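You operate a simulated robot arm through the tools that you are given. There is no shell and no other tool. Be economical: measure what you need, move in short steps, check, and stop when the job is done.

The job below is to be done with a simulated robot arm. You get a single attempt, and the scene is never put back.

Task
Bleed the flush line into the cup until the bubbles are gone.
Fine: stand the bleed cup under the spout first, open the seal water cock and leave it open, shut the pink bleed cock and put the cup back. Set down upright: bleed cup.
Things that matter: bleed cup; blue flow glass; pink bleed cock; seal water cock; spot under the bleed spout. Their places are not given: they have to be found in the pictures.

It is judged by the outcome, as a careful person would: the job done as asked, and still so three seconds after it is handed in. It fails if anything else is knocked over, pushed out of place, dropped, spilled or broken. A push-on lid holds only when it is set on centred and level and pressed home; a screw cap is set on level and turned clockwise until tight.

Robot
A 6-joint arm with a two-finger parallel gripper, fixed in place. Base frame: the origin is at the foot of the arm, x ahead of it, y to its left, z up; the work surface is at about z = 930. Lengths are in mm, angles in rad, forces in N, time in s.
With the tool pointing down near the work surface it reaches from about 360 to 760 mm from the base axis. Its first joint turns from -1.152 to 1.152 rad. Payload 2.45 kg.
The tool frame sits at the grasp point between the pads (the TCP): z along the fingers, y along the line on which they close. The tips reach 24 mm beyond it. The gripper opens to 68 mm. The fingers are 17 mm wide and 10 mm thick; the gripper's body (40 by 70 mm) begins 41 mm behind the TCP.
Orientation is told as [roll, pitch, yaw] about the base's x, y, z axes, in that order, counted from this pose: with the fingers straight down and closing along the base's y, the tool's x points along the base's -x, its y along +y and its z along -z.

Tools
- The arm moves only by the tool arm_command. Its argument "plan" is one flat list of numbers, 7 for each row, row after row: the shift along the tool's x, y, z in mm, then the turn, a rotation vector about the tool's x, y, z in rad, then the gripper command, from -1 (shut) to 1 (fully open), values between in proportion. In form: [x, y, z, wx, wy, wz, gripper, x, y, z, wx, wy, wz, gripper, ...]. A call has 1 to 20 rows; each row shifts and turns the commanded pose from where the row before left it, along the tool's axes as they then stand. A row lasts 0.2 s, in which the tool goes at most 50 mm and 0.15 rad; a call with a longer step from one row to the next is refused whole, and so is a gripper value outside its range. Where a pose cannot be reached the arm comes as near as it can. A force on the tool above 40 N (or 10 N above the force at the start of the call, whichever is more), or a blocked arm, ends the call early, and 0.2 s more pass. Each finger travels about 108 mm/s and halts on what it meets, pressing with about 43 N; the grip force reading is that of the motor and also rises with nothing between the fingers. The clock runs only during rows and for 0.2 s after the last one: add rows that do not move to give the fingers time. It gives the time, the measured TCP pose, the force on the tool (base axes), the opening and the grip force at its end, in the units of the frame above (readings bear some noise), with the torque about the TCP (base axes, N m) and any sound that the robot's microphone picked up.
- Cameras (640 x 400 px; columns grow to the right, rows downward): "scene" is fixed at [175.7, 416.9, 1475.9]; the picture's right is [-0.69, -0.72, 0.00], its down [-0.33, 0.31, -0.89] and it looks along [0.64, -0.61, -0.45] (base axes); focal length 299 px, centre (320, 200). "wrist" rides on the gripper at [84, 11, -75] in the tool frame; the picture's right is [-0.13, 0.99, 0.00], its down [-0.60, -0.08, -0.79] and it looks along [-0.79, -0.10, 0.61] (tool axes); focal length 251 px, centre (320, 200).
- snapshot(camera): a new picture of that camera. No time passes.
- probe_pixels(camera, pixels): there is no depth. For up to 12 entries [column, row, z] of the newest picture of that camera ("zoom" is the newest enlarged one), the place [x, y] in the base frame at which the ray of that pixel passes the height z, good to about 2 mm. No time passes.
- inspect(camera, box): a new picture of the part [left, top, right, bottom] of that camera's present view, enlarged. No time passes.
- sign_off(): hands the job in; it is judged then, once.

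Keep the steps short. Do not move on a guess: measure, check each grasp and each placing, and mend mistakes. In all there are 80 turns and 46 pictures (those below and enlarged ones count). Leave the gripper open and the arm clear of the work at the hand-in unless told otherwise, and finish with a single line.

The tools are called after "Request:" as a command line: name --argument value ..., lists and objects as JSON in quotes. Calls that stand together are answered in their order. arm_command: Moves the arm, as the interface text tells. Its arguments: {"type":"object","properties":{"plan":{"type":"array","items":{"type":"number"}}},"required":["plan"]} The other tools are called the same way: snapshot (camera) takes a picture; probe_pixels (camera, pixels) gives the place at which the rays of pixels pass given heights; inspect (camera, box) takes an enlarged picture of a part of a camera's view; sign_off () hands the job in.

At the start:

```text
time: 0.0
ee_pos: [490.3, 107.4, 1374.8]
ee_rot: [0.001, 0.0, 0.0]
ft_force: [-0.1, 0.2, -0.5]
moment: [0.0, 0.01, -0.02]
gripper_width: 68.1
grip_force: 0.1
```

scene: 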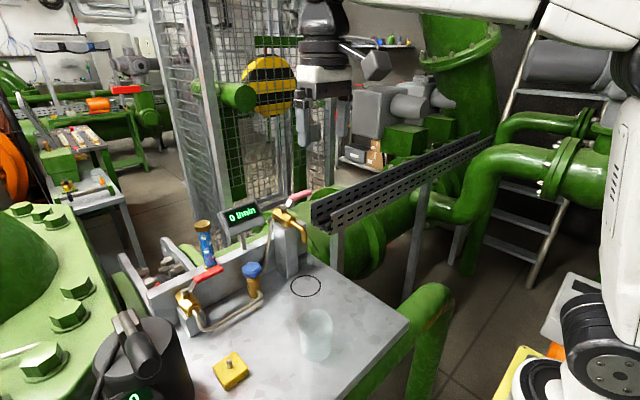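
wrist: 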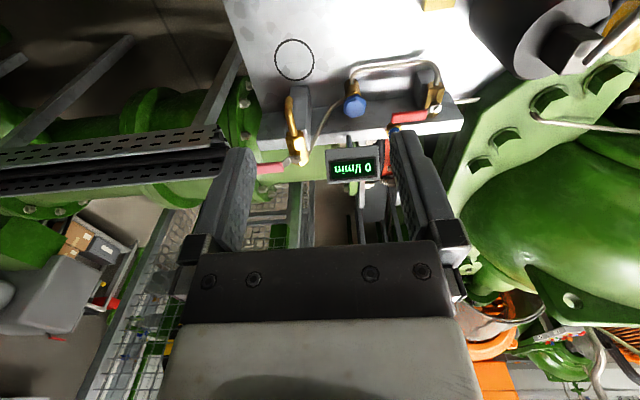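

I see the panel with a red-handled cock, a blue knob, a pink-handled cock, a display and a translucent cup at about (316,335). I'll enlarge these parts.

Request:
inspect --camera "scene" --box '[160, 170, 340, 350]'

Request:
inspect --camera "wrist" --box '[240, 20, 480, 200]'

Request:
inspect --camera "scene" --box '[240, 250, 420, 390]'

```text
2.22 times, centred on (250, 260) of scene
```

zoom: 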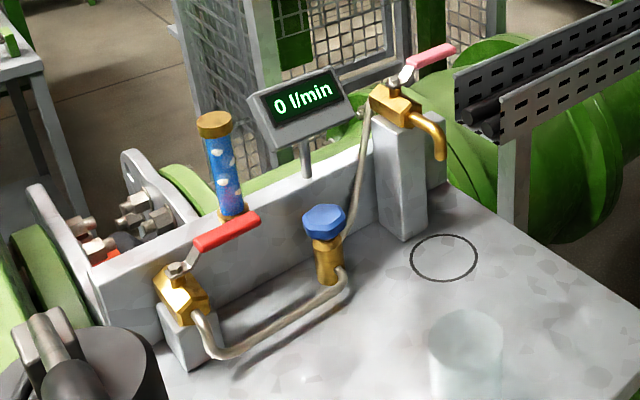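

```text
2.22 times, centred on (360, 110) of wrist
```

zoom: 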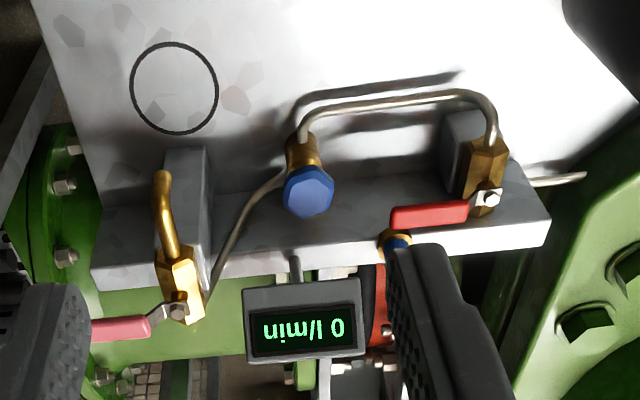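

```text
2.86 times, centred on (330, 320) of scene
```

zoom: 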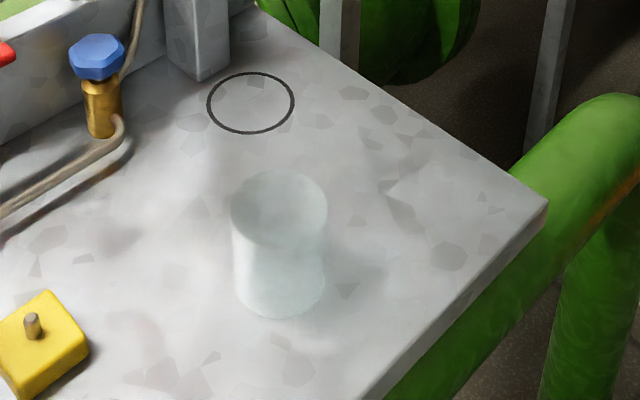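

Next, measure positions: the circle, the cup base and rim at trial heights in the last zoom, and the cocks in the full scene.

Request:
probe_pixels --camera "zoom" --pixels '[[251, 103, 930], [207, 103, 930], [295, 103, 930], [280, 318, 930], [235, 285, 930], [323, 285, 930], [279, 208, 1000], [279, 208, 1020], [231, 208, 1010], [327, 208, 1010], [279, 172, 1010], [279, 245, 1010]]'

Request:
probe_pixels --camera "scene" --pixels '[[284, 213, 1080], [306, 193, 1090], [304, 242, 1050], [268, 225, 1080], [183, 297, 1010], [209, 273, 1020], [222, 267, 1020], [251, 267, 1000], [204, 228, 1050], [181, 336, 930], [230, 372, 950], [276, 275, 930]]'

Request:
probe_pixels --camera "wrist" --pixels '[[300, 158, 1080], [272, 169, 1080], [302, 87, 1050], [290, 100, 1050], [436, 95, 1010], [412, 117, 1020], [395, 118, 1020], [355, 104, 1000], [294, 60, 930], [424, 95, 1010], [310, 155, 1080], [440, 80, 1010]]'

```text
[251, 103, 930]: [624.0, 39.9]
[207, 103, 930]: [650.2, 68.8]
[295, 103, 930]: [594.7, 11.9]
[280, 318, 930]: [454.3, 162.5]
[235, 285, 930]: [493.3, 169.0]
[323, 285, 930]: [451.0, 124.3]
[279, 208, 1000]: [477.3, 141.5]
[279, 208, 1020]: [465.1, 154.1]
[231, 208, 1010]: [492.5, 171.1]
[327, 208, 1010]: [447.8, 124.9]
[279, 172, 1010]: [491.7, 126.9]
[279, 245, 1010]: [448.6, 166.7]
```

```text
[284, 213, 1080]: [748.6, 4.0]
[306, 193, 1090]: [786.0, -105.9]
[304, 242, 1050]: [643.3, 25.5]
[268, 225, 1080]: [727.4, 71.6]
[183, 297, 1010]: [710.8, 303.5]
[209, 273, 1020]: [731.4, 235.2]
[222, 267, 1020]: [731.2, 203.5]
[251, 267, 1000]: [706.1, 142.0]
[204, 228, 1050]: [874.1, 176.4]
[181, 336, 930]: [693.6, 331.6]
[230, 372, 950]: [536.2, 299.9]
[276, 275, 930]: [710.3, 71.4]
```

```text
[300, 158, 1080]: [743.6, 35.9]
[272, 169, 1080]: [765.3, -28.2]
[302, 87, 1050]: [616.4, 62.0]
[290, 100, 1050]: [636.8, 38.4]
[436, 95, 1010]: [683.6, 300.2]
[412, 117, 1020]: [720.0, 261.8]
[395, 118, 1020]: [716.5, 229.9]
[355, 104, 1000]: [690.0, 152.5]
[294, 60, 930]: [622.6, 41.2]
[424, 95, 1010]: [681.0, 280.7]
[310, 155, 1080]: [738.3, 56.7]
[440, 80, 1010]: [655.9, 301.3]
```

Spout tip triangulates to about (627, 41, 1066), above the circle centre (623, 40); the cup is about 63 mm wide and 80 tall at (472, 147). Next I triangulate the levers from both views.

Request:
probe_pixels --camera "scene" --pixels '[[186, 291.5, 1000], [186, 291.5, 1050], [220.7, 268, 1000], [220.7, 268, 1050], [283, 208, 1080], [283, 208, 1130], [310, 191.5, 1080], [310, 191.5, 1130]]'

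Request:
probe_pixels --camera "wrist" --pixels '[[436, 108.6, 1000], [436, 108.6, 1050], [393, 118, 1000], [393, 118, 1050], [296, 158.6, 1080], [296, 158.6, 1130], [257.3, 168.5, 1080], [257.3, 168.5, 1130]]'

```text
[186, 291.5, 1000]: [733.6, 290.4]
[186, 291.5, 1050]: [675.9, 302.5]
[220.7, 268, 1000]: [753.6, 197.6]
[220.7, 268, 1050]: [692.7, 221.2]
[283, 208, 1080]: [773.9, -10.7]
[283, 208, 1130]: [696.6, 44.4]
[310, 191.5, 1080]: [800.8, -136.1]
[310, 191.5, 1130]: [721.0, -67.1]
```

```text
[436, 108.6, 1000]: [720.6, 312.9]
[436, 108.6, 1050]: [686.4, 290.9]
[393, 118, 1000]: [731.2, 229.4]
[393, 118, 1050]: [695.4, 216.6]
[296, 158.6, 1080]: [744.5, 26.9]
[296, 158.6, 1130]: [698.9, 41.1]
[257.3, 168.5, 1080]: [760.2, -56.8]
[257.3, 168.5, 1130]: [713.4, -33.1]
```

Red (seal water) lever: pivot about (697, 298, 1033), tip (700, 218, 1044). Pink lever: pivot (702, 40, 1126), tip about y=-48. I'll move the wrist to get a closer look at the panel.

Request:
arm_command --plan '[2, 23, 36, 0, 0, 0, 1, 2, 23, 36, 0, 0, 0, 1, 3, 23, 36, 0, 0, 0, 1, 3, 24, 37, 0, 0, 0, 1, 0, 0, 0, 0, 0, 0, 1]'

Request:
snapshot --camera "wrist"

Request:
inspect --camera "scene" --box '[160, 180, 260, 300]'

```text
time: 1.2
ee_pos: [483.0, 202.1, 1230.0]
ee_rot: [0.001, -0.001, -0.002]
ft_force: [-0.2, 0.3, -0.3]
moment: [0.0, -0.01, 0.01]
gripper_width: 68.2
grip_force: 0.0
```

```text
40 pictures are left
```

wrist: 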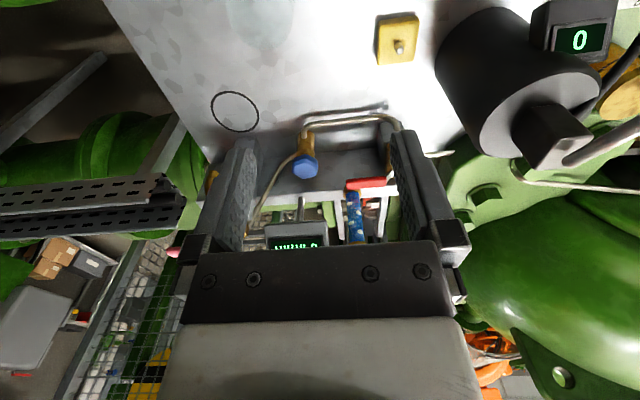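

```text
3.33 times, centred on (210, 240) of scene
```

zoom: 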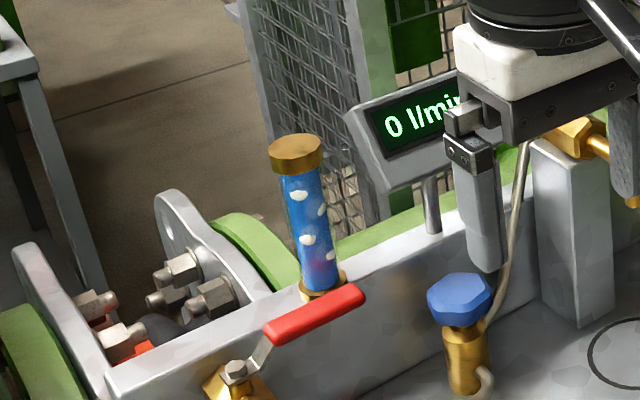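

The flow glass stands just behind the red lever tip (about 733, 228), so I'll hook the lever nearer its pivot with a tilted tool, pulling it towards the robot. Cup first: I move over it to measure its exact centre and width.

Request:
arm_command --plan '[21, -14, 27, 0, 0, 0, 1, 21, -14, 27, 0, 0, 0, 1, 21, -14, 28, 0, 0, 0, 1, 20, -13, 28, 0, 0, 0, 1, 0, 0, 0, 0, 0, 0, 1]'

Request:
snapshot --camera "wrist"

```text
time: 2.4
ee_pos: [398.8, 146.4, 1119.3]
ee_rot: [-0.002, 0.001, 0.001]
ft_force: [-0.6, 0.0, -0.5]
moment: [0.0, -0.02, 0.02]
gripper_width: 67.9
grip_force: 0.1
```

```text
38 pictures are left
```

wrist: 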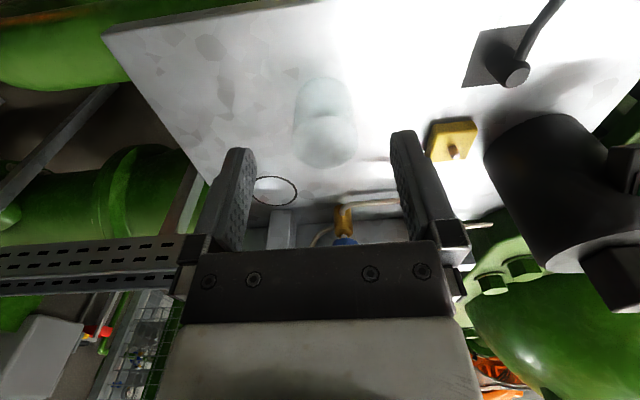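

Request:
inspect --camera "wrist" --box '[270, 60, 382, 180]'

```text
3.33 times, centred on (326, 120) of wrist
```

zoom: 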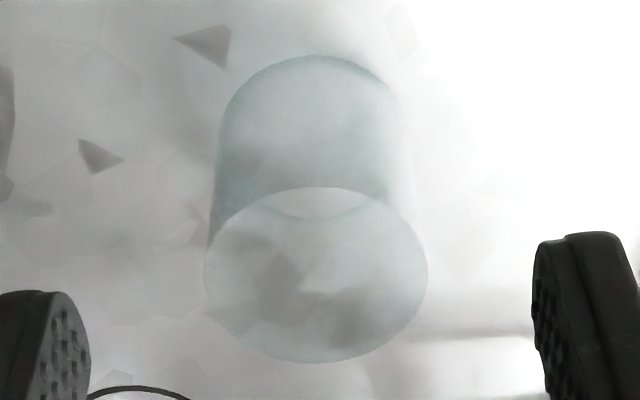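

The rim ellipse spans 203–428 × 187–362 in the zoom. Probing for centre and diameter.

Request:
probe_pixels --camera "zoom" --pixels '[[203, 274, 1010], [428, 274, 1010], [315, 187, 1010], [315, 362, 1010], [312, 55, 930], [222, 130, 930], [402, 130, 930], [203, 274, 1000], [428, 274, 1000], [315, 187, 1000], [315, 362, 1000]]'

```text
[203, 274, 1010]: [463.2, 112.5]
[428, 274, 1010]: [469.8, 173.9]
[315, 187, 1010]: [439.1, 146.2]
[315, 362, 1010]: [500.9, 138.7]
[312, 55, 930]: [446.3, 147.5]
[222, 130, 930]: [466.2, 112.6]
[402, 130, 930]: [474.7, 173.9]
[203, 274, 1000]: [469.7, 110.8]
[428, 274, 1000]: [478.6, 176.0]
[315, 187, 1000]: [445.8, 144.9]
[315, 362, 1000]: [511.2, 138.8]
```

Cup: diameter about 62, centre near (470, 144.5). I tilt the tool 30° forward and hover with the fingers above the rim, then check alignment.

Request:
arm_command --plan '[0, 0, 0, 0, -0.131, 0, 1, 0, 0, 0, 0, -0.131, 0, 1, 0, 0, 0, 0, -0.131, 0, 1, 0, 0, 0, 0, -0.131, 0, 1, -10, -0.5, 28, 0, 0, 0, 1, -10, -0.5, 29, 0, 0, 0, 1, -11, -0.4, 29, 0, 0, 0, 1, 0, 0, 0, 0, 0, 0, 1]'

Request:
snapshot --camera "wrist"

Request:
inspect --camera "scene" --box '[230, 230, 410, 390]'

```text
time: 4.2
ee_pos: [466.9, 144.3, 1061.6]
ee_rot: [0.002, -0.525, 0.0]
ft_force: [0.2, -0.2, -0.1]
moment: [0.0, -0.01, 0.0]
gripper_width: 68.0
grip_force: 0.1
```

```text
36 pictures are left
```

wrist: 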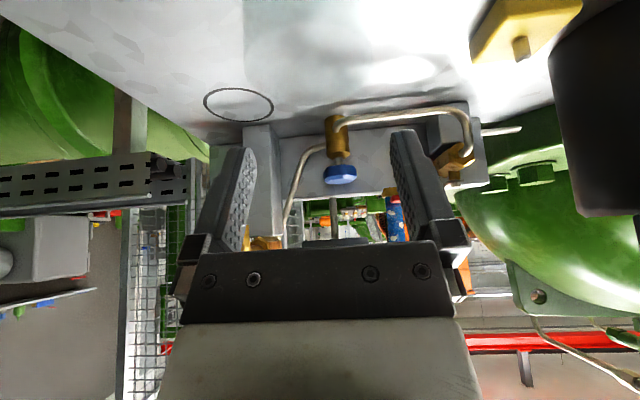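

```text
2.50 times, centred on (320, 310) of scene
```

zoom: 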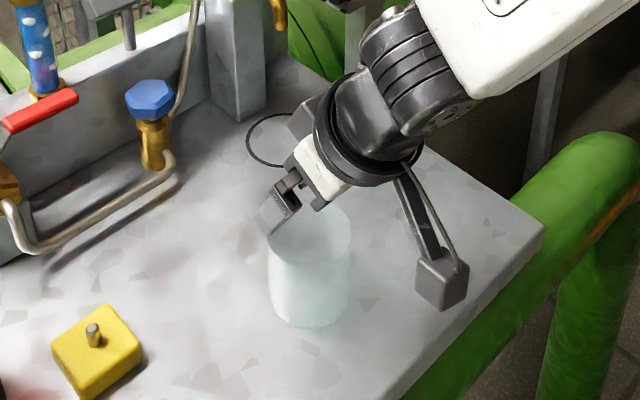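

Aligned as computed. Descending slowly with the fingers straddling the rim, watching force.

Request:
arm_command --plan '[4, 0, 6.9, 0, 0, 0, 1, 4, 0, 6.9, 0, 0, 0, 1, 4, 0, 6.9, 0, 0, 0, 1, 4, 0, 6.9, 0, 0, 0, 1, 0, 0, 0, 0, 0, 0, 1]'

Request:
inspect --camera "scene" --box '[260, 260, 380, 350]'

```text
time: 5.4
ee_pos: [466.8, 145.5, 1028.7]
ee_rot: [0.002, -0.523, 0.001]
ft_force: [-0.3, 0.2, 0.2]
moment: [-0.02, 0.01, -0.01]
gripper_width: 67.8
grip_force: 0.2
```

```text
4.44 times, centred on (320, 305) of scene
```

zoom: 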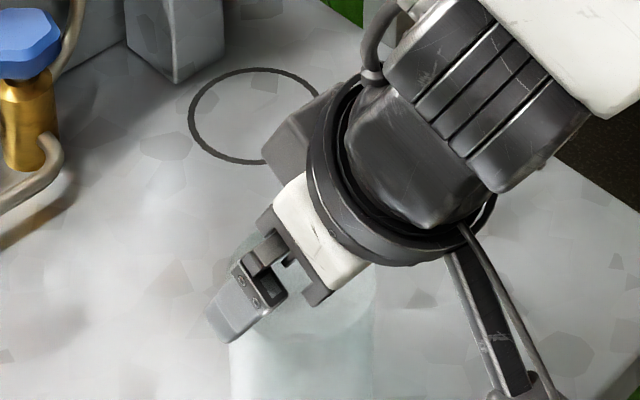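

No contact, the finger passes outside the wall. Continue down to about z=987.

Request:
arm_command --plan '[3.4, 0, 5.9, 0, 0, 0, 1, 3.4, 0, 5.9, 0, 0, 0, 1, 3.4, 0, 5.9, 0, 0, 0, 1, 3.4, 0, 5.9, 0, 0, 0, 1, 3.4, 0, 5.9, 0, 0, 0, 1, 3.4, 0, 5.9, 0, 0, 0, 1, 0, 0, 0, 0, 0, 0, 1]'

Request:
inspect --camera "scene" --box '[260, 260, 380, 350]'

```text
time: 5.9
ee_pos: [469.5, 145.4, 1026.4]
ee_rot: [0.0, -0.538, -0.001]
ft_force: [-1.0, -0.2, 10.3]
moment: [-0.34, -0.03, -0.07]
gripper_width: 68.0
grip_force: 0.0
stopped in row 2: the force on the tool passed its limit at 46 N (the readings are from after the stop); the commanded pose is now the measured one
```

```text
4.44 times, centred on (320, 305) of scene
```

zoom: 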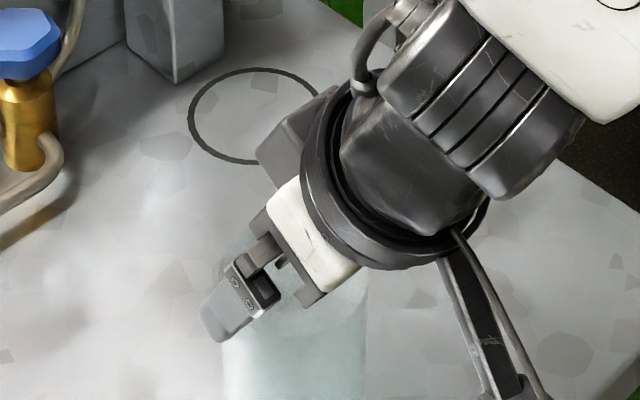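

The -y finger landed on the rim (torque says contact at y about -33 from the TCP). I back off and re-measure the cup.

Request:
arm_command --plan '[-5, 0, -8.7, 0, 0, 0, 1, -5, 0, -8.7, 0, 0.013, 0, 1, -5, 0, -8.7, 0, 0, 0, 1, -5, 0, -8.7, 0, 0, 0, 1, -5, 0, -8.7, 0, 0, 0, 1, 0, 0, 0, 0, 0, 0, 1]'

Request:
inspect --camera "scene" --box '[260, 270, 380, 370]'

```text
time: 7.3
ee_pos: [468.7, 147.3, 1077.2]
ee_rot: [-0.002, -0.522, 0.001]
ft_force: [-0.1, -0.4, 0.0]
moment: [-0.02, 0.01, -0.06]
gripper_width: 68.1
grip_force: 0.0
```

```text
4.00 times, centred on (320, 320) of scene
```

zoom: 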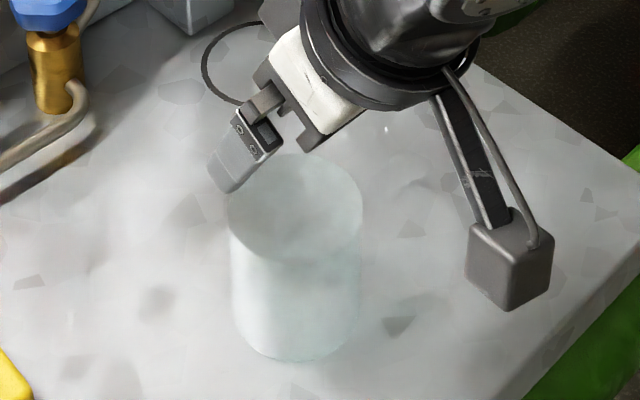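

Request:
probe_pixels --camera "zoom" --pixels '[[227, 207, 1010], [363, 207, 1010], [295, 153, 1010], [295, 259, 1010], [232, 315, 930], [358, 315, 930], [295, 361, 930], [227, 207, 1003], [363, 207, 1003]]'

```text
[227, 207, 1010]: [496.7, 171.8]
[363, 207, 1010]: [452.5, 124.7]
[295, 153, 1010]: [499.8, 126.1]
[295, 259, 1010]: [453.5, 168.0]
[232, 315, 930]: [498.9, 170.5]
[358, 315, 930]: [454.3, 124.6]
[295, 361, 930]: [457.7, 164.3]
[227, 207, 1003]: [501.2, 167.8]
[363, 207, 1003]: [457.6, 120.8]
```

The two cameras disagree by about 4 mm in y; I look at the cup relative to the fingers with the wrist camera.

Request:
inspect --camera "wrist" --box '[200, 0, 440, 180]'

```text
2.22 times, centred on (320, 90) of wrist
```

zoom: 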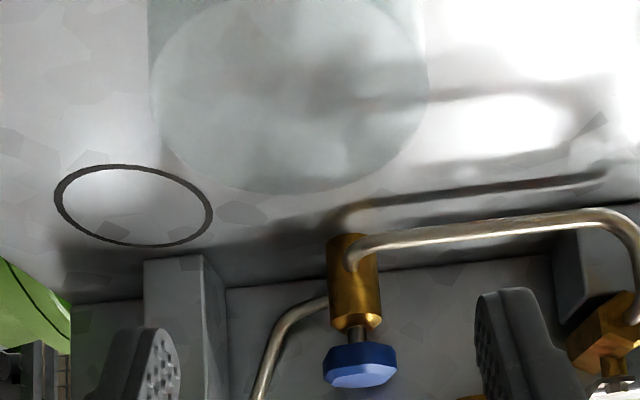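

The rim is clearly visible: left 150, right 430 at row about 80, far edge at row 193.

Request:
probe_pixels --camera "zoom" --pixels '[[150, 80, 1010], [430, 80, 1010], [290, 193, 1010], [150, 95, 1010], [430, 65, 1010], [290, 193, 1005]]'

```text
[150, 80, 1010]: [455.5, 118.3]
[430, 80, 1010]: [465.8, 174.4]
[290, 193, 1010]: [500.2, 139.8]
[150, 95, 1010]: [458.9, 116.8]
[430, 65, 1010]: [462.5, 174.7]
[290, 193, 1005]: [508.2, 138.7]
```

Reconciling all views: rim is nearer z≈1002 and the cup centre about (479, 143.6), i.e. ~2 mm lower in y than my tool. I shift and come down to just above the rim.

Request:
arm_command --plan '[6.5, -1, 19.3, 0, 0, 0, 1, 6.6, -1, 19.3, 0, 0, 0, 1, 0, 0, 0, 0, 0, 0, 1, 0, 0, 0, 0, 0, 0, 1]'

Request:
inspect --camera "wrist" --box '[200, 0, 440, 180]'

```text
time: 8.3
ee_pos: [477.0, 144.4, 1036.2]
ee_rot: [-0.001, -0.522, -0.001]
ft_force: [-0.3, -0.1, -0.5]
moment: [-0.01, -0.01, 0.02]
gripper_width: 68.2
grip_force: 0.1
```

```text
2.22 times, centred on (320, 90) of wrist
```

zoom: 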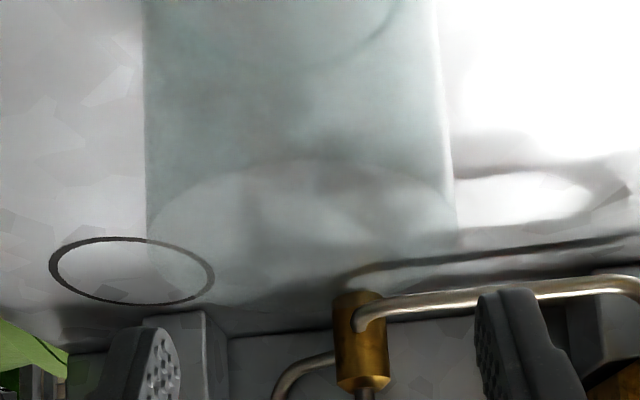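

The rim centre is still about 2 mm to the -y side of the fingers' mid-plane (rim 147–457, centre 302). Shift another 2 mm and descend slowly.

Request:
arm_command --plan '[0, -2, 0, 0, 0, 0, 1, 0, 0, 0, 0, 0, 0, 1, 3, 0, 5.2, 0, 0, 0, 1, 3, 0, 5.2, 0, 0, 0, 1, 3, 0, 5.2, 0, 0, 0, 1, 3, 0, 5.2, 0, 0, 0, 1, 0, 0, 0, 0, 0, 0, 1]'

Request:
inspect --camera "wrist" --box '[200, 0, 440, 180]'

```text
time: 9.9
ee_pos: [477.8, 142.9, 1011.4]
ee_rot: [-0.003, -0.521, 0.0]
ft_force: [-0.1, -0.8, 0.0]
moment: [-0.01, 0.02, -0.02]
gripper_width: 68.0
grip_force: 0.0
```

```text
2.22 times, centred on (320, 90) of wrist
```

zoom: 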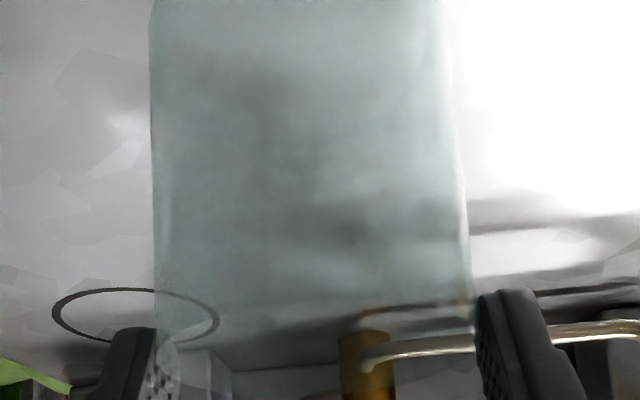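

No contact and the tips are past the rim on both sides. Continue down to z≈980.

Request:
arm_command --plan '[3.1, 0, 5.4, 0, 0, 0, 1, 3.1, 0, 5.4, 0, 0, 0, 1, 3.1, 0, 5.4, 0, 0, 0, 1, 3.1, 0, 5.4, 0, 0, 0, 1, 3.1, 0, 5.4, 0, 0, 0, 1, 0, 0, 0, 0, 0, 0, 1]'

Request:
inspect --camera "scene" --box '[260, 270, 380, 370]'

```text
time: 11.3
ee_pos: [477.2, 142.4, 980.5]
ee_rot: [-0.002, -0.521, -0.002]
ft_force: [-0.2, -0.4, 0.1]
moment: [0.03, -0.02, 0.0]
gripper_width: 68.1
grip_force: 0.0
```

```text
4.00 times, centred on (320, 320) of scene
```

zoom: 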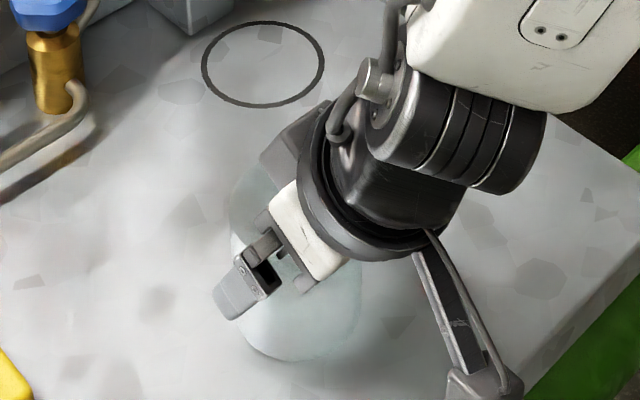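

Fingers straddle the cup. Close gently and read the width.

Request:
arm_command --plan '[0, 0, 0, 0, 0, 0, 0.7, 0, 0, 0, 0, 0, 0, 0.7, 0, 0, 0, 0, 0, 0, 0.7]'

```text
time: 12.1
ee_pos: [477.3, 142.1, 981.5]
ee_rot: [-0.003, -0.522, 0.0]
ft_force: [0.4, 0.9, 1.5]
moment: [-0.02, -0.04, -0.05]
gripper_width: 65.1
grip_force: 43.1
```

Cup gripped at 65 mm. Lift about 18 mm and check.

Request:
arm_command --plan '[-4.5, 0, -7.8, 0, 0, 0, 0.7, -4.5, 0, -7.8, 0, 0, 0, 0.7, 0, 0, 0, 0, 0, 0, 0.7]'

Request:
inspect --camera "scene" --box '[260, 250, 380, 350]'

```text
time: 12.9
ee_pos: [476.5, 142.2, 1000.0]
ee_rot: [-0.002, -0.523, 0.001]
ft_force: [-0.3, -0.1, -0.3]
moment: [-0.04, 0.01, 0.01]
gripper_width: 64.7
grip_force: 43.7
```

```text
4.00 times, centred on (320, 300) of scene
```

zoom: 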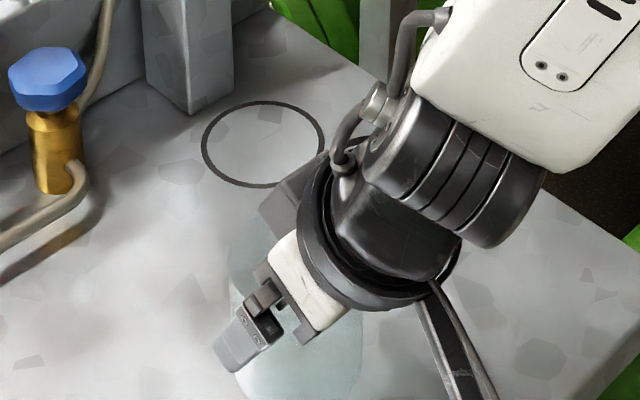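

Cup came with the fingers. Move over the circle, staying low beneath the spout.

Request:
arm_command --plan '[-15.6, -12.8, 9, 0, 0, 0, 0.7, -15.6, -12.8, 9, 0, 0, 0, 0.7, -15.6, -12.8, 9, 0, 0, 0, 0.7, -15.6, -12.8, 9, 0, 0, 0, 0.7, -15.6, -12.8, 9, 0, 0, 0, 0.7, -15.6, -12.8, 9, 0, 0, 0, 0.7, -15.6, -12.9, 9, 0, 0, 0, 0.7, -15.7, -12.9, 9, 0, 0, 0, 0.7, 0, 0, 0, 0, 0, 0, 0.7]'

Request:
inspect --camera "scene" --box '[240, 200, 390, 320]'

```text
time: 14.7
ee_pos: [613.7, 41.8, 991.3]
ee_rot: [-0.006, -0.497, 0.006]
ft_force: [-4.7, 0.2, -2.1]
moment: [-0.01, -0.33, 0.02]
gripper_width: 64.8
grip_force: 43.5
stopped in row 9: the force on the tool passed its limit at 59 N (the readings are from after the stop); the commanded pose is now the measured one
```

```text
3.33 times, centred on (315, 260) of scene
```

zoom: 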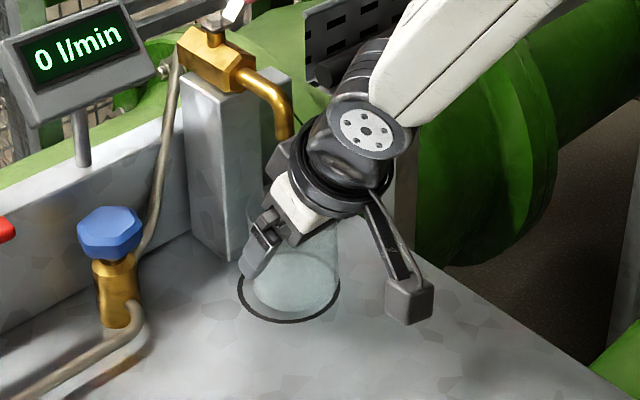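

The wrist flange touched the spout tip; the 30° tilt is too steep here. I back off 55 mm, restore the pitch, set the cup down short of the spout, and will regrip at 50°.

Request:
arm_command --plan '[16, 0, -8.7, 0, 0, 0, 0.7, 16, 0, -8.7, 0, -0.025, 0, 0.7, 16, 0, -8.7, 0, 0, 0, 0.7, 0, 0, 0, 0, 0, 0, 0.7]'

Request:
inspect --camera "scene" --box '[240, 200, 390, 320]'

Request:
inspect --camera "wrist" --box '[200, 0, 440, 180]'

```text
time: 15.7
ee_pos: [559.1, 41.6, 992.5]
ee_rot: [-0.005, -0.525, 0.004]
ft_force: [-0.2, -0.4, -1.1]
moment: [-0.01, 0.02, -0.01]
gripper_width: 64.8
grip_force: 42.5
```

```text
3.33 times, centred on (315, 260) of scene
```

zoom: 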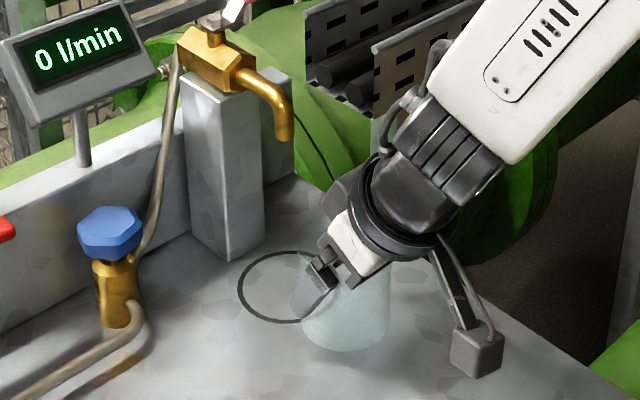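

```text
2.22 times, centred on (320, 90) of wrist
```

zoom: 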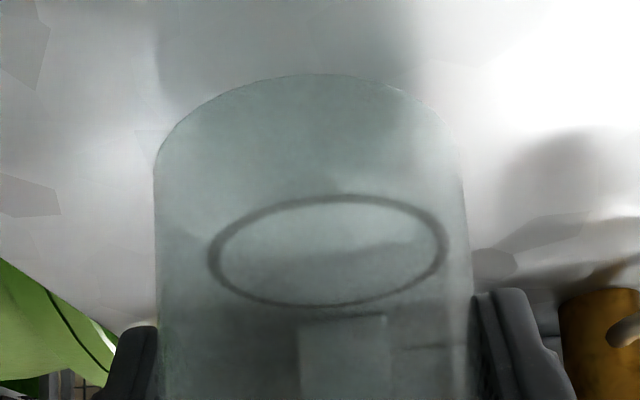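

Cup upright in the grip. Lower to its resting height and release.

Request:
arm_command --plan '[1.9, 0, 3.3, 0, 0, 0, 0.7, 1.9, 0, 3.3, 0, 0, 0, 0.7, 1.7, 0, 2.9, 0, 0, 0, 0.7, 0, 0, 0, 0, 0, 0, 0.7]'

```text
time: 16.7
ee_pos: [558.7, 41.5, 979.9]
ee_rot: [-0.008, -0.524, 0.005]
ft_force: [-1.1, 0.8, 0.0]
moment: [-0.03, 0.01, 0.0]
gripper_width: 64.5
grip_force: 42.6
```

No clear contact yet; a bit lower in small steps.

Request:
arm_command --plan '[0.4, 0, 0.7, 0, 0, 0, 0.7, 0.4, 0, 0.7, 0, 0, 0, 0.7, 0, 0, 0, 0, 0, 0, 0.7]'

```text
time: 17.5
ee_pos: [559.6, 41.2, 979.7]
ee_rot: [-0.007, -0.529, 0.006]
ft_force: [-3.5, -2.1, 15.6]
moment: [0.26, 0.4, 0.07]
gripper_width: 64.9
grip_force: 42.8
```

Contact with the table (15 N up). Release, rise 4 mm, and tilt the tool to 50° around the cup in place.

Request:
arm_command --plan '[0, 0, 0, 0, 0, 0, 1, 0, 0, 0, 0, 0, 0, 1, -2.5, 0, -4.3, 0, 0, 0, 1, 0, 0, 0, 0, -0.087, 0, 1, 0, 0, 0, 0, -0.087, 0, 1, 0, 0, 0, 0, -0.087, 0, 1, 0, 0, 0, 0, -0.087, 0, 1, 0, 0, 0, 0, 0, 0, 1]'

Request:
inspect --camera "scene" --box '[240, 200, 390, 320]'

```text
time: 19.3
ee_pos: [558.6, 55.8, 986.5]
ee_rot: [-0.022, -0.872, 0.016]
ft_force: [-1.0, -0.1, -0.5]
moment: [-0.01, 0.01, -0.01]
gripper_width: 67.9
grip_force: 0.0
out of reach, approached as far as the arm can: row 6, 7
```

```text
3.33 times, centred on (315, 260) of scene
```

zoom: 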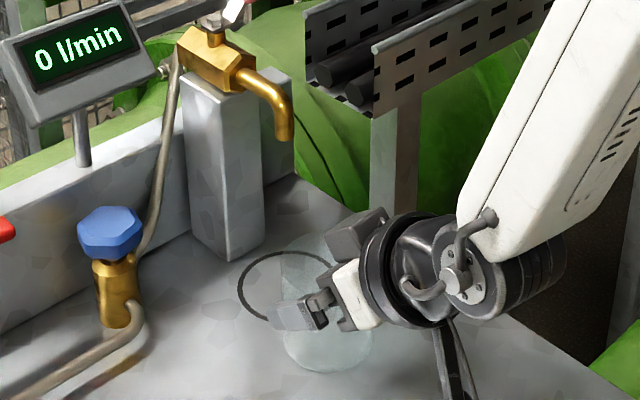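

The pose was reported out of reach mid-turn and the tool sits 14 mm off in y. I hold still and check the pose and the cup.

Request:
arm_command --plan '[0, 0, 0, 0, 0, 0, 1]'

Request:
snapshot --camera "wrist"

```text
time: 19.7
ee_pos: [557.9, 55.5, 986.0]
ee_rot: [-0.025, -0.871, 0.015]
ft_force: [0.3, 0.3, 0.0]
moment: [0.02, 0.01, 0.01]
gripper_width: 68.4
grip_force: 0.1
```

```text
22 pictures are left
```

wrist: 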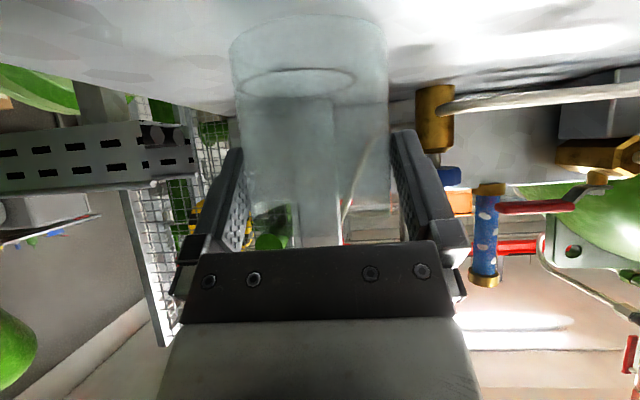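

Cup is upright between the fingers, only slid sideways. A 40° tilt was reachable, so I turn back to -0.70 rad and see where the tool goes.

Request:
arm_command --plan '[0, 0, 0, 0, 0.043, 0, 1, 0, 0, 0, 0, 0.043, 0, 1, 0, 0, 0, 0, 0.043, 0, 1, 0, 0, 0, 0, 0.043, 0, 1, 0, 0, 0, 0, 0, 0, 1, 0, 0, 0, 0, 0, 0, 1]'

Request:
inspect --camera "scene" --box '[240, 200, 390, 320]'

```text
time: 21.1
ee_pos: [558.4, 56.1, 987.6]
ee_rot: [-0.007, -0.7, 0.006]
ft_force: [0.9, 0.2, 0.8]
moment: [-0.02, -0.02, 0.01]
gripper_width: 67.9
grip_force: 0.1
```

```text
3.33 times, centred on (315, 260) of scene
```

zoom: 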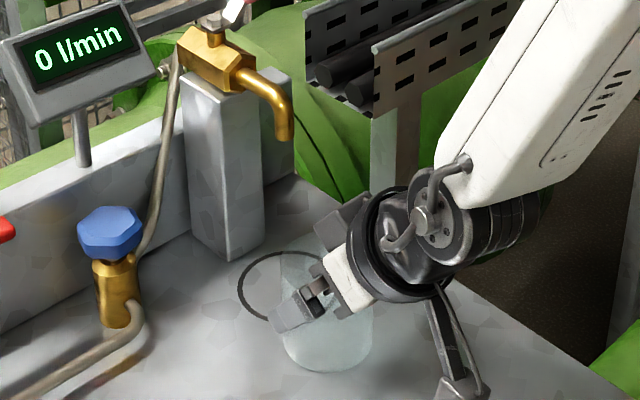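

Now at 40° tilt, reachable. Re-centre slightly and grip the cup again.

Request:
arm_command --plan '[4.2, 0, 0.4, 0, 0, 0, 1, 0, 0, 0, 0, 0, 0, 1, 0, 0, 0, 0, 0, 0, 0.7, 0, 0, 0, 0, 0, 0, 0.7, 0, 0, 0, 0, 0, 0, 0.7]'

Request:
inspect --camera "scene" --box '[250, 250, 370, 330]'

```text
time: 22.3
ee_pos: [556.0, 56.1, 982.2]
ee_rot: [-0.006, -0.701, 0.004]
ft_force: [-0.2, 0.2, 0.3]
moment: [0.02, 0.0, -0.02]
gripper_width: 64.6
grip_force: 43.3
```

```text
5.00 times, centred on (310, 290) of scene
```

zoom: 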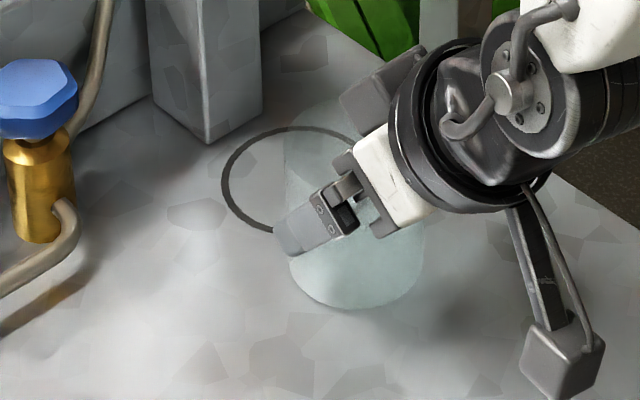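

Gripped at 64.6 mm. Measure the cup base here relative to the ring.

Request:
probe_pixels --camera "zoom" --pixels '[[357, 309, 930], [426, 260, 930], [290, 255, 930], [358, 258, 930], [221, 178, 930], [300, 126, 930], [290, 231, 930]]'

```text
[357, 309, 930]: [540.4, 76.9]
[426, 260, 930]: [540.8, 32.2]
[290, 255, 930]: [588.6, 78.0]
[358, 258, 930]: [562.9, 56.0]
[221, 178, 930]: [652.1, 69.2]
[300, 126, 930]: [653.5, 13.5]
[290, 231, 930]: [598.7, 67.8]
```

Cup centre at about (564, 55); needs a shift of (+59, -14.5). Lift 4 mm and move in small steps.

Request:
arm_command --plan '[-2.6, 0, -3.1, 0, 0, 0, 0.7, -7.5, -2.4, 6.3, 0, 0, 0, 0.7, -7.5, -2.4, 6.3, 0, 0, 0, 0.7, -7.5, -2.4, 6.3, 0, 0, 0, 0.7, -7.5, -2.4, 6.3, 0, 0, 0, 0.7, -7.6, -2.4, 6.3, 0, 0, 0, 0.7, -7.6, -2.5, 6.4, 0, 0, 0, 0.7, 0, 0, 0, 0, 0, 0, 0.7]'

Request:
inspect --camera "scene" --box '[240, 200, 370, 310]'

```text
time: 24.1
ee_pos: [615.4, 41.8, 988.2]
ee_rot: [-0.008, -0.699, 0.008]
ft_force: [0.1, -0.9, 0.0]
moment: [-0.02, -0.04, 0.0]
gripper_width: 64.6
grip_force: 42.8
```

```text
3.64 times, centred on (305, 255) of scene
```

zoom: 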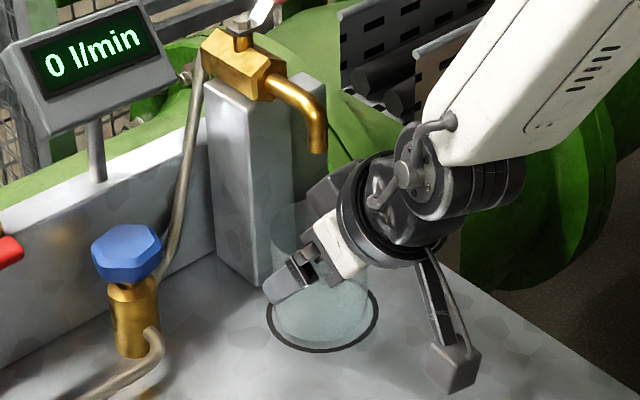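

No contact with the spout and the cup sits over the ring. Lower until the table is felt.

Request:
arm_command --plan '[1.3, 0, 1.5, 0, 0, 0, 0.7, 1.0, 0, 1.2, 0, 0, 0, 0.7, 0, 0, 0, 0, 0, 0, 0.7]'

Request:
arm_command --plan '[0.5, 0, 0.6, 0, 0, 0, 0.7, 0, 0, 0, 0, 0, 0, 0.7]'

```text
time: 24.9
ee_pos: [614.4, 42.2, 984.6]
ee_rot: [-0.009, -0.7, 0.005]
ft_force: [0.4, 0.3, -1.5]
moment: [0.02, 0.01, 0.0]
gripper_width: 64.5
grip_force: 43.4
```

```text
time: 25.5
ee_pos: [615.3, 41.0, 982.2]
ee_rot: [-0.007, -0.701, 0.004]
ft_force: [0.3, -0.6, -0.2]
moment: [0.03, 0.0, 0.01]
gripper_width: 64.8
grip_force: 42.9
```

Request:
arm_command --plan '[0.5, 0, 0.6, 0, 0, 0, 0.7, 0.4, 0, 0.4, 0, 0, 0, 0.7, 0, 0, 0, 0, 0, 0, 0.7]'

```text
time: 26.3
ee_pos: [614.6, 40.9, 982.8]
ee_rot: [-0.007, -0.705, 0.007]
ft_force: [-3.9, 0.9, 13.2]
moment: [0.33, 0.27, 0.05]
gripper_width: 64.5
grip_force: 43.1
```

Table contact felt. Release and withdraw back along the finger direction.

Request:
arm_command --plan '[0, 0, 0, 0, 0, 0, 1, 0, 0, 0, 0, 0, 0, 1, 0, 0, -8, 0, 0, 0, 1, 2, 0, -12, 0, 0, 0, 1, 4, 0, -15, 0, 0, 0, 1, 4, 0, -20, 0, 0, 0, 1, 5, 0, -30, 0, 0, 0, 1, 5, 0, -30, 0, 0, 0, 1, 0, 0, 0, 0, 0, 0, 1]'

Request:
inspect --camera "scene" --box '[160, 180, 380, 330]'

```text
time: 28.3
ee_pos: [524.7, 43.3, 1058.2]
ee_rot: [-0.007, -0.7, 0.005]
ft_force: [0.1, -0.1, -0.9]
moment: [0.0, 0.02, -0.03]
gripper_width: 68.0
grip_force: 0.1
```

```text
2.67 times, centred on (270, 255) of scene
```

zoom: 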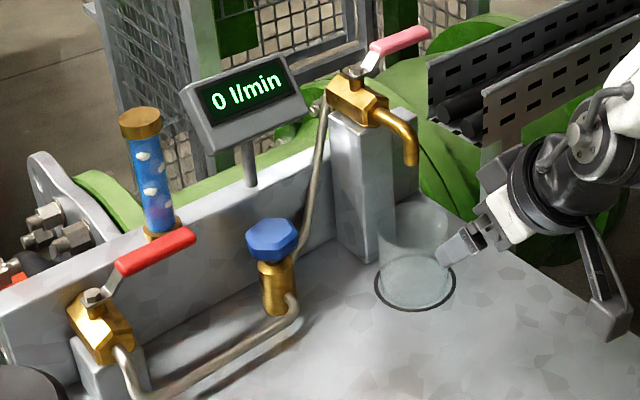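

Cup stands inside the ring under the spout, display 0 l/min. Now the seal water lever: rise, move across with closed fingers to (630, 260, 1148).

Request:
arm_command --plan '[-29, 0, -34.4, 0, 0, 0, -1, -29, 0, -34.4, 0, 0, 0, -1, -13.4, 36.2, 11.3, 0, 0, 0, -1, -13.4, 36.2, 11.3, 0, 0, 0, -1, -13.4, 36.2, 11.3, 0, 0, 0, -1, -13.4, 36.2, 11.3, 0, 0, 0, -1, -13.4, 36.2, 11.3, 0, 0, 0, -1, -13.3, 36.1, 11.3, 0, 0, 0, -1, 0, 0, 0, 0, 0, 0, -1]'

Request:
snapshot --camera "wrist"

```text
time: 30.3
ee_pos: [629.6, 260.2, 1145.5]
ee_rot: [-0.006, -0.7, 0.008]
ft_force: [0.4, -1.5, -0.6]
moment: [0.0, 0.02, 0.01]
gripper_width: 0.0
grip_force: 23.7
```

```text
17 pictures are left
```

wrist: 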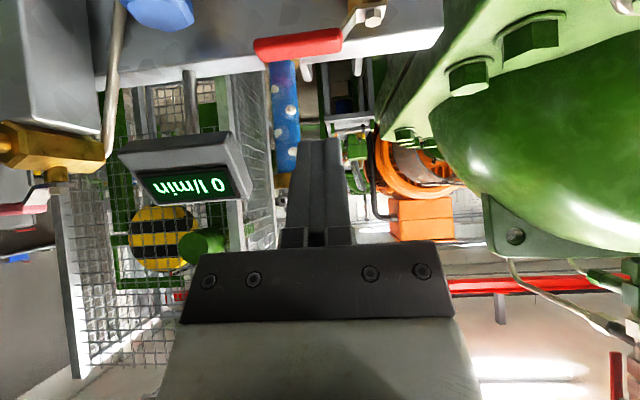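

Clear view: red handle from (255,48) to (342,40), glass at columns 270–298. Probing for exact positions.

Request:
probe_pixels --camera "wrist" --pixels '[[255, 50, 1044], [342, 40, 1044], [300, 34, 1050], [300, 57, 1050], [300, 57, 1040], [373, 15, 1033], [298, 80, 1040], [270, 80, 1040], [100, 90, 1030], [440, 45, 1030]]'

```text
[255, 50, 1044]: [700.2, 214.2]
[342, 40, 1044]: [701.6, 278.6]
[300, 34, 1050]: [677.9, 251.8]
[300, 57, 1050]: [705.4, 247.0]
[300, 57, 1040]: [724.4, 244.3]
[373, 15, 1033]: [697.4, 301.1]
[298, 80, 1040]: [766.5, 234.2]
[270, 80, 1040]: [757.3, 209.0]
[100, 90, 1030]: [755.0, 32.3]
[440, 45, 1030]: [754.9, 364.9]
```

Go forward over the lever to above its back side, (712, 260, 1090).

Request:
arm_command --plan '[-6.5, 0, 24.1, 0, 0, 0, -1, -6.5, 0, 24.1, 0, 0, 0, -1, -6.5, 0, 24.1, 0, 0, 0, -1, -6.5, 0, 24.1, 0, 0, 0, -1, 0, 0, 0, 0, 0, 0, -1]'

Request:
inspect --camera "scene" --box '[160, 200, 280, 310]'

```text
time: 31.5
ee_pos: [713.2, 259.3, 1090.8]
ee_rot: [-0.007, -0.701, 0.007]
ft_force: [-0.7, 0.5, 0.7]
moment: [0.0, -0.01, -0.01]
gripper_width: 0.0
grip_force: 23.5
```

```text
3.64 times, centred on (220, 255) of scene
```

zoom: 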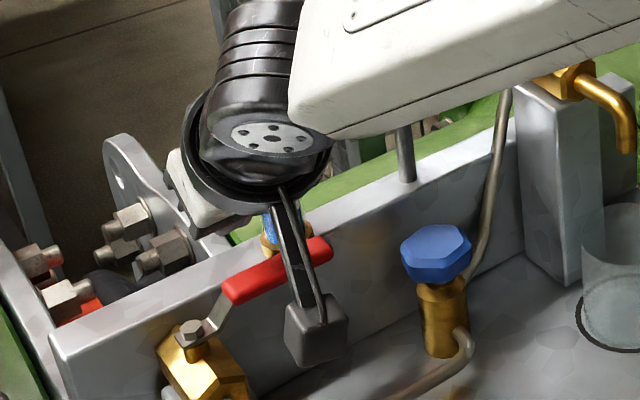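

Fingers are behind the lever as computed. Descend 26 mm slowly behind it.

Request:
arm_command --plan '[3.3, 0, 4, 0, 0, 0, -1, 3.3, 0, 4, 0, 0, 0, -1, 3.3, 0, 4, 0, 0, 0, -1, 3.3, 0, 4, 0, 0, 0, -1, 3.3, 0, 4, 0, 0, 0, -1, 0, 0, 0, 0, 0, 0, -1]'

```text
time: 32.9
ee_pos: [713.5, 258.6, 1062.4]
ee_rot: [-0.007, -0.7, 0.008]
ft_force: [0.5, -0.6, 0.0]
moment: [0.02, 0.02, 0.0]
gripper_width: 0.0
grip_force: 23.1
```

No contact. Now pull towards the robot in 4 mm steps, watching the force.

Request:
arm_command --plan '[3.06, 0, -2.58, 0, 0, 0, -1, 3.06, 0, -2.58, 0, 0, 0, -1, 3.06, 0, -2.58, 0, 0, 0, -1, 3.06, 0, -2.58, 0, 0, 0, -1, 3.06, 0, -2.58, 0, 0, 0, -1, 3.06, 0, -2.58, 0, 0, 0, -1]'

Request:
inspect --camera "scene" --box '[160, 200, 280, 310]'

```text
time: 34.3
ee_pos: [686.9, 260.8, 1063.4]
ee_rot: [-0.005, -0.703, 0.008]
ft_force: [3.1, 1.2, 5.0]
moment: [0.01, -0.03, -0.05]
gripper_width: 0.0
grip_force: 23.2
```

```text
3.64 times, centred on (220, 255) of scene
```

zoom: 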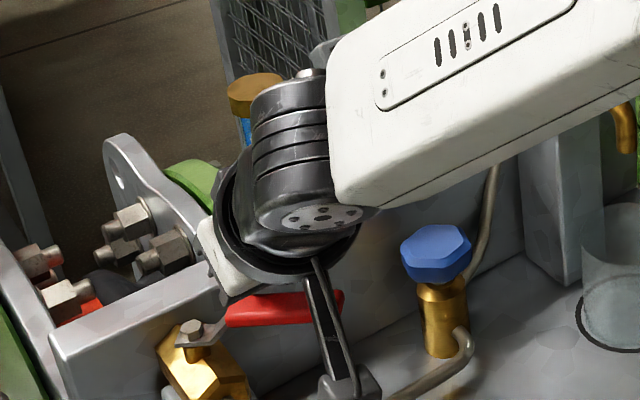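

The lever is turning with low force (3 N). Continue along the arc, first to about 60°.

Request:
arm_command --plan '[2.3, -10, -1.9, 0, 0, 0, -1, 6.1, -1, -5.2, 0, 0, 0, -1, 6.1, -1, -5.2, 0, 0, 0, -1, 6.9, 2.5, -5.8, 0, 0, 0, -1, 6.9, 2.5, -5.8, 0, 0, 0, -1, 0, 0, 0, 0, 0, 0, -1]'

Request:
inspect --camera "scene" --box '[160, 180, 340, 320]'

```text
time: 35.7
ee_pos: [649.7, 251.7, 1063.1]
ee_rot: [-0.007, -0.7, 0.007]
ft_force: [0.1, 0.0, 0.3]
moment: [-0.03, -0.01, 0.02]
gripper_width: 0.0
grip_force: 23.6
```

```text
2.86 times, centred on (250, 250) of scene
```

zoom: 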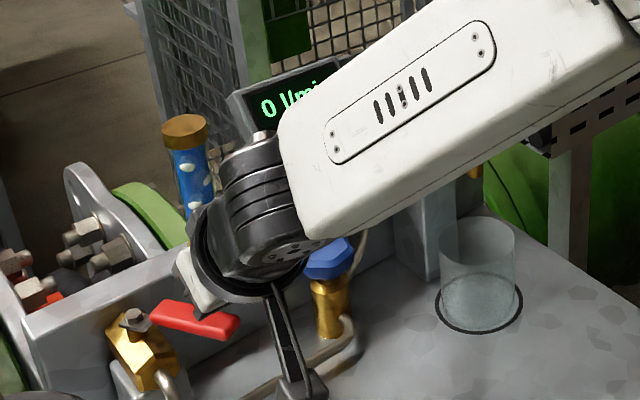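

About 50° open. Continue the arc to 90°.

Request:
arm_command --plan '[5.4, 6, -4.5, 0, 0, 0, -1, 5.4, 6, -4.5, 0, 0, 0, -1, 3.4, 8.5, -2.9, 0, 0, 0, -1, 3.4, 8.5, -2.9, 0, 0, 0, -1, 0, 0, 0, 0, 0, 0, -1]'

Request:
inspect --camera "scene" --box '[160, 180, 340, 320]'

```text
time: 36.9
ee_pos: [626.2, 281.6, 1061.9]
ee_rot: [-0.007, -0.7, 0.006]
ft_force: [2.5, -5.4, 0.5]
moment: [-0.06, -0.06, -0.1]
gripper_width: 0.0
grip_force: 23.7
```

```text
2.86 times, centred on (250, 250) of scene
```

zoom: 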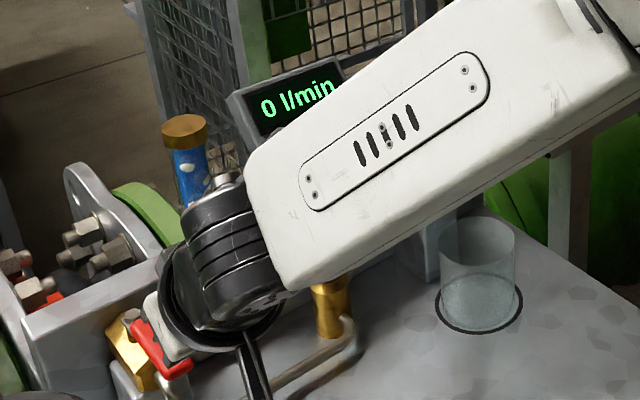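

Nearly aligned. Nudge a few more mm in +y to find the stop.

Request:
arm_command --plan '[0, 2, 0, 0, 0, 0, -1, 0, 2, 0, 0, 0, 0, -1, 0, 2, 0, 0, 0, 0, -1]'

```text
time: 37.7
ee_pos: [627.0, 282.9, 1062.4]
ee_rot: [-0.015, -0.7, 0.002]
ft_force: [-9.1, -32.8, 11.1]
moment: [-0.29, -0.11, -0.59]
gripper_width: 0.0
grip_force: 23.5
```

Firm stop at 33 N: the seal water cock is fully open. Back away from the lever, rise, and read the display and the glass.

Request:
arm_command --plan '[0, -10, 0, 0, 0, 0, -1, 0, -10, 0, 0, 0, 0, -1, -22.5, 0, -26.8, 0, 0, 0, -1, -22.5, 0, -26.8, 0, 0, 0, -1, -22.5, 0, -26.8, 0, 0, 0, -1, 23, -30, -19, 0, 0, 0, -1, 23, -30, -19, 0, 0, 0, -1, 0, -45, 0, 0, 0, 0, -1, 0, -45, 0, 0, 0, 0, -1, 0, 0, 0, 0, 0, 0, -1]'

Request:
inspect --camera "scene" --box '[160, 170, 340, 320]'

```text
time: 39.9
ee_pos: [566.4, 119.8, 1167.5]
ee_rot: [-0.01, -0.701, 0.007]
ft_force: [0.3, -0.4, 0.4]
moment: [-0.02, 0.01, 0.03]
gripper_width: 0.0
grip_force: 23.4
```

```text
2.67 times, centred on (250, 245) of scene
```

zoom: 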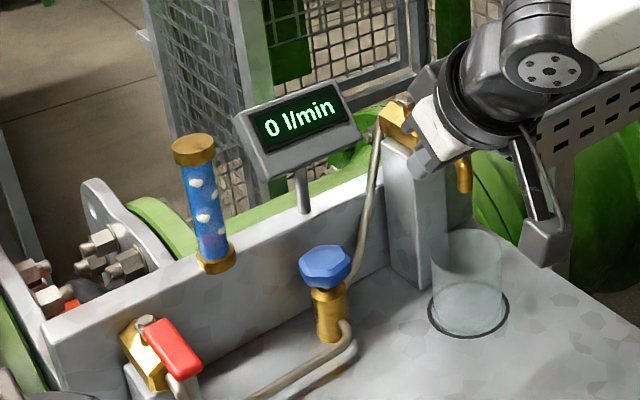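

Display still 0 l/min and bubbles remain, so the bleed cock is shut as its crosswise handle suggested. I'll straddle the pink handle with the open fingers at 45° yaw, so I can open and shut it without repositioning. First reorient: pitch to vertical, yaw +45°, and rise.

Request:
arm_command --plan '[0, 0, -10, 0, 0.14, 0, 0.35, 0, 0, -10, 0, 0.14, 0, 0.35, 0, 0, -10, 0, 0.14, 0, 0.35, 0, 0, -10, 0, 0.14, 0, 0.35, 0, 0, -10, 0, 0.14, 0, 0.35, 0, 0, 0, 0, 0, -0.131, 0.35, 0, 0, 0, 0, 0, -0.131, 0.35, 0, 0, 0, 0, 0, -0.131, 0.35, 0, 0, 0, 0, 0, -0.131, 0.35, 0, 0, 0, 0, 0, -0.131, 0.35, 0, 0, 0, 0, 0, -0.131, 0.35, 0, 0, 0, 0, 0, 0, 0.35]'

Request:
inspect --camera "scene" --box '[200, 130, 380, 280]'

```text
time: 42.5
ee_pos: [547.9, 118.2, 1211.7]
ee_rot: [-0.004, 0.004, 0.791]
ft_force: [0.3, 0.6, -0.1]
moment: [0.0, -0.03, 0.0]
gripper_width: 46.2
grip_force: 0.1
```

```text
2.67 times, centred on (290, 205) of scene
```

zoom: 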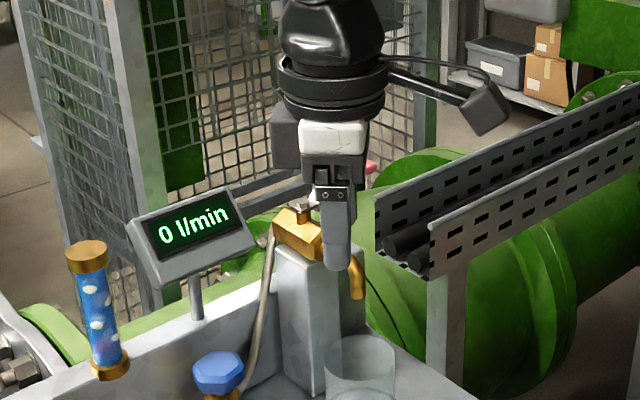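

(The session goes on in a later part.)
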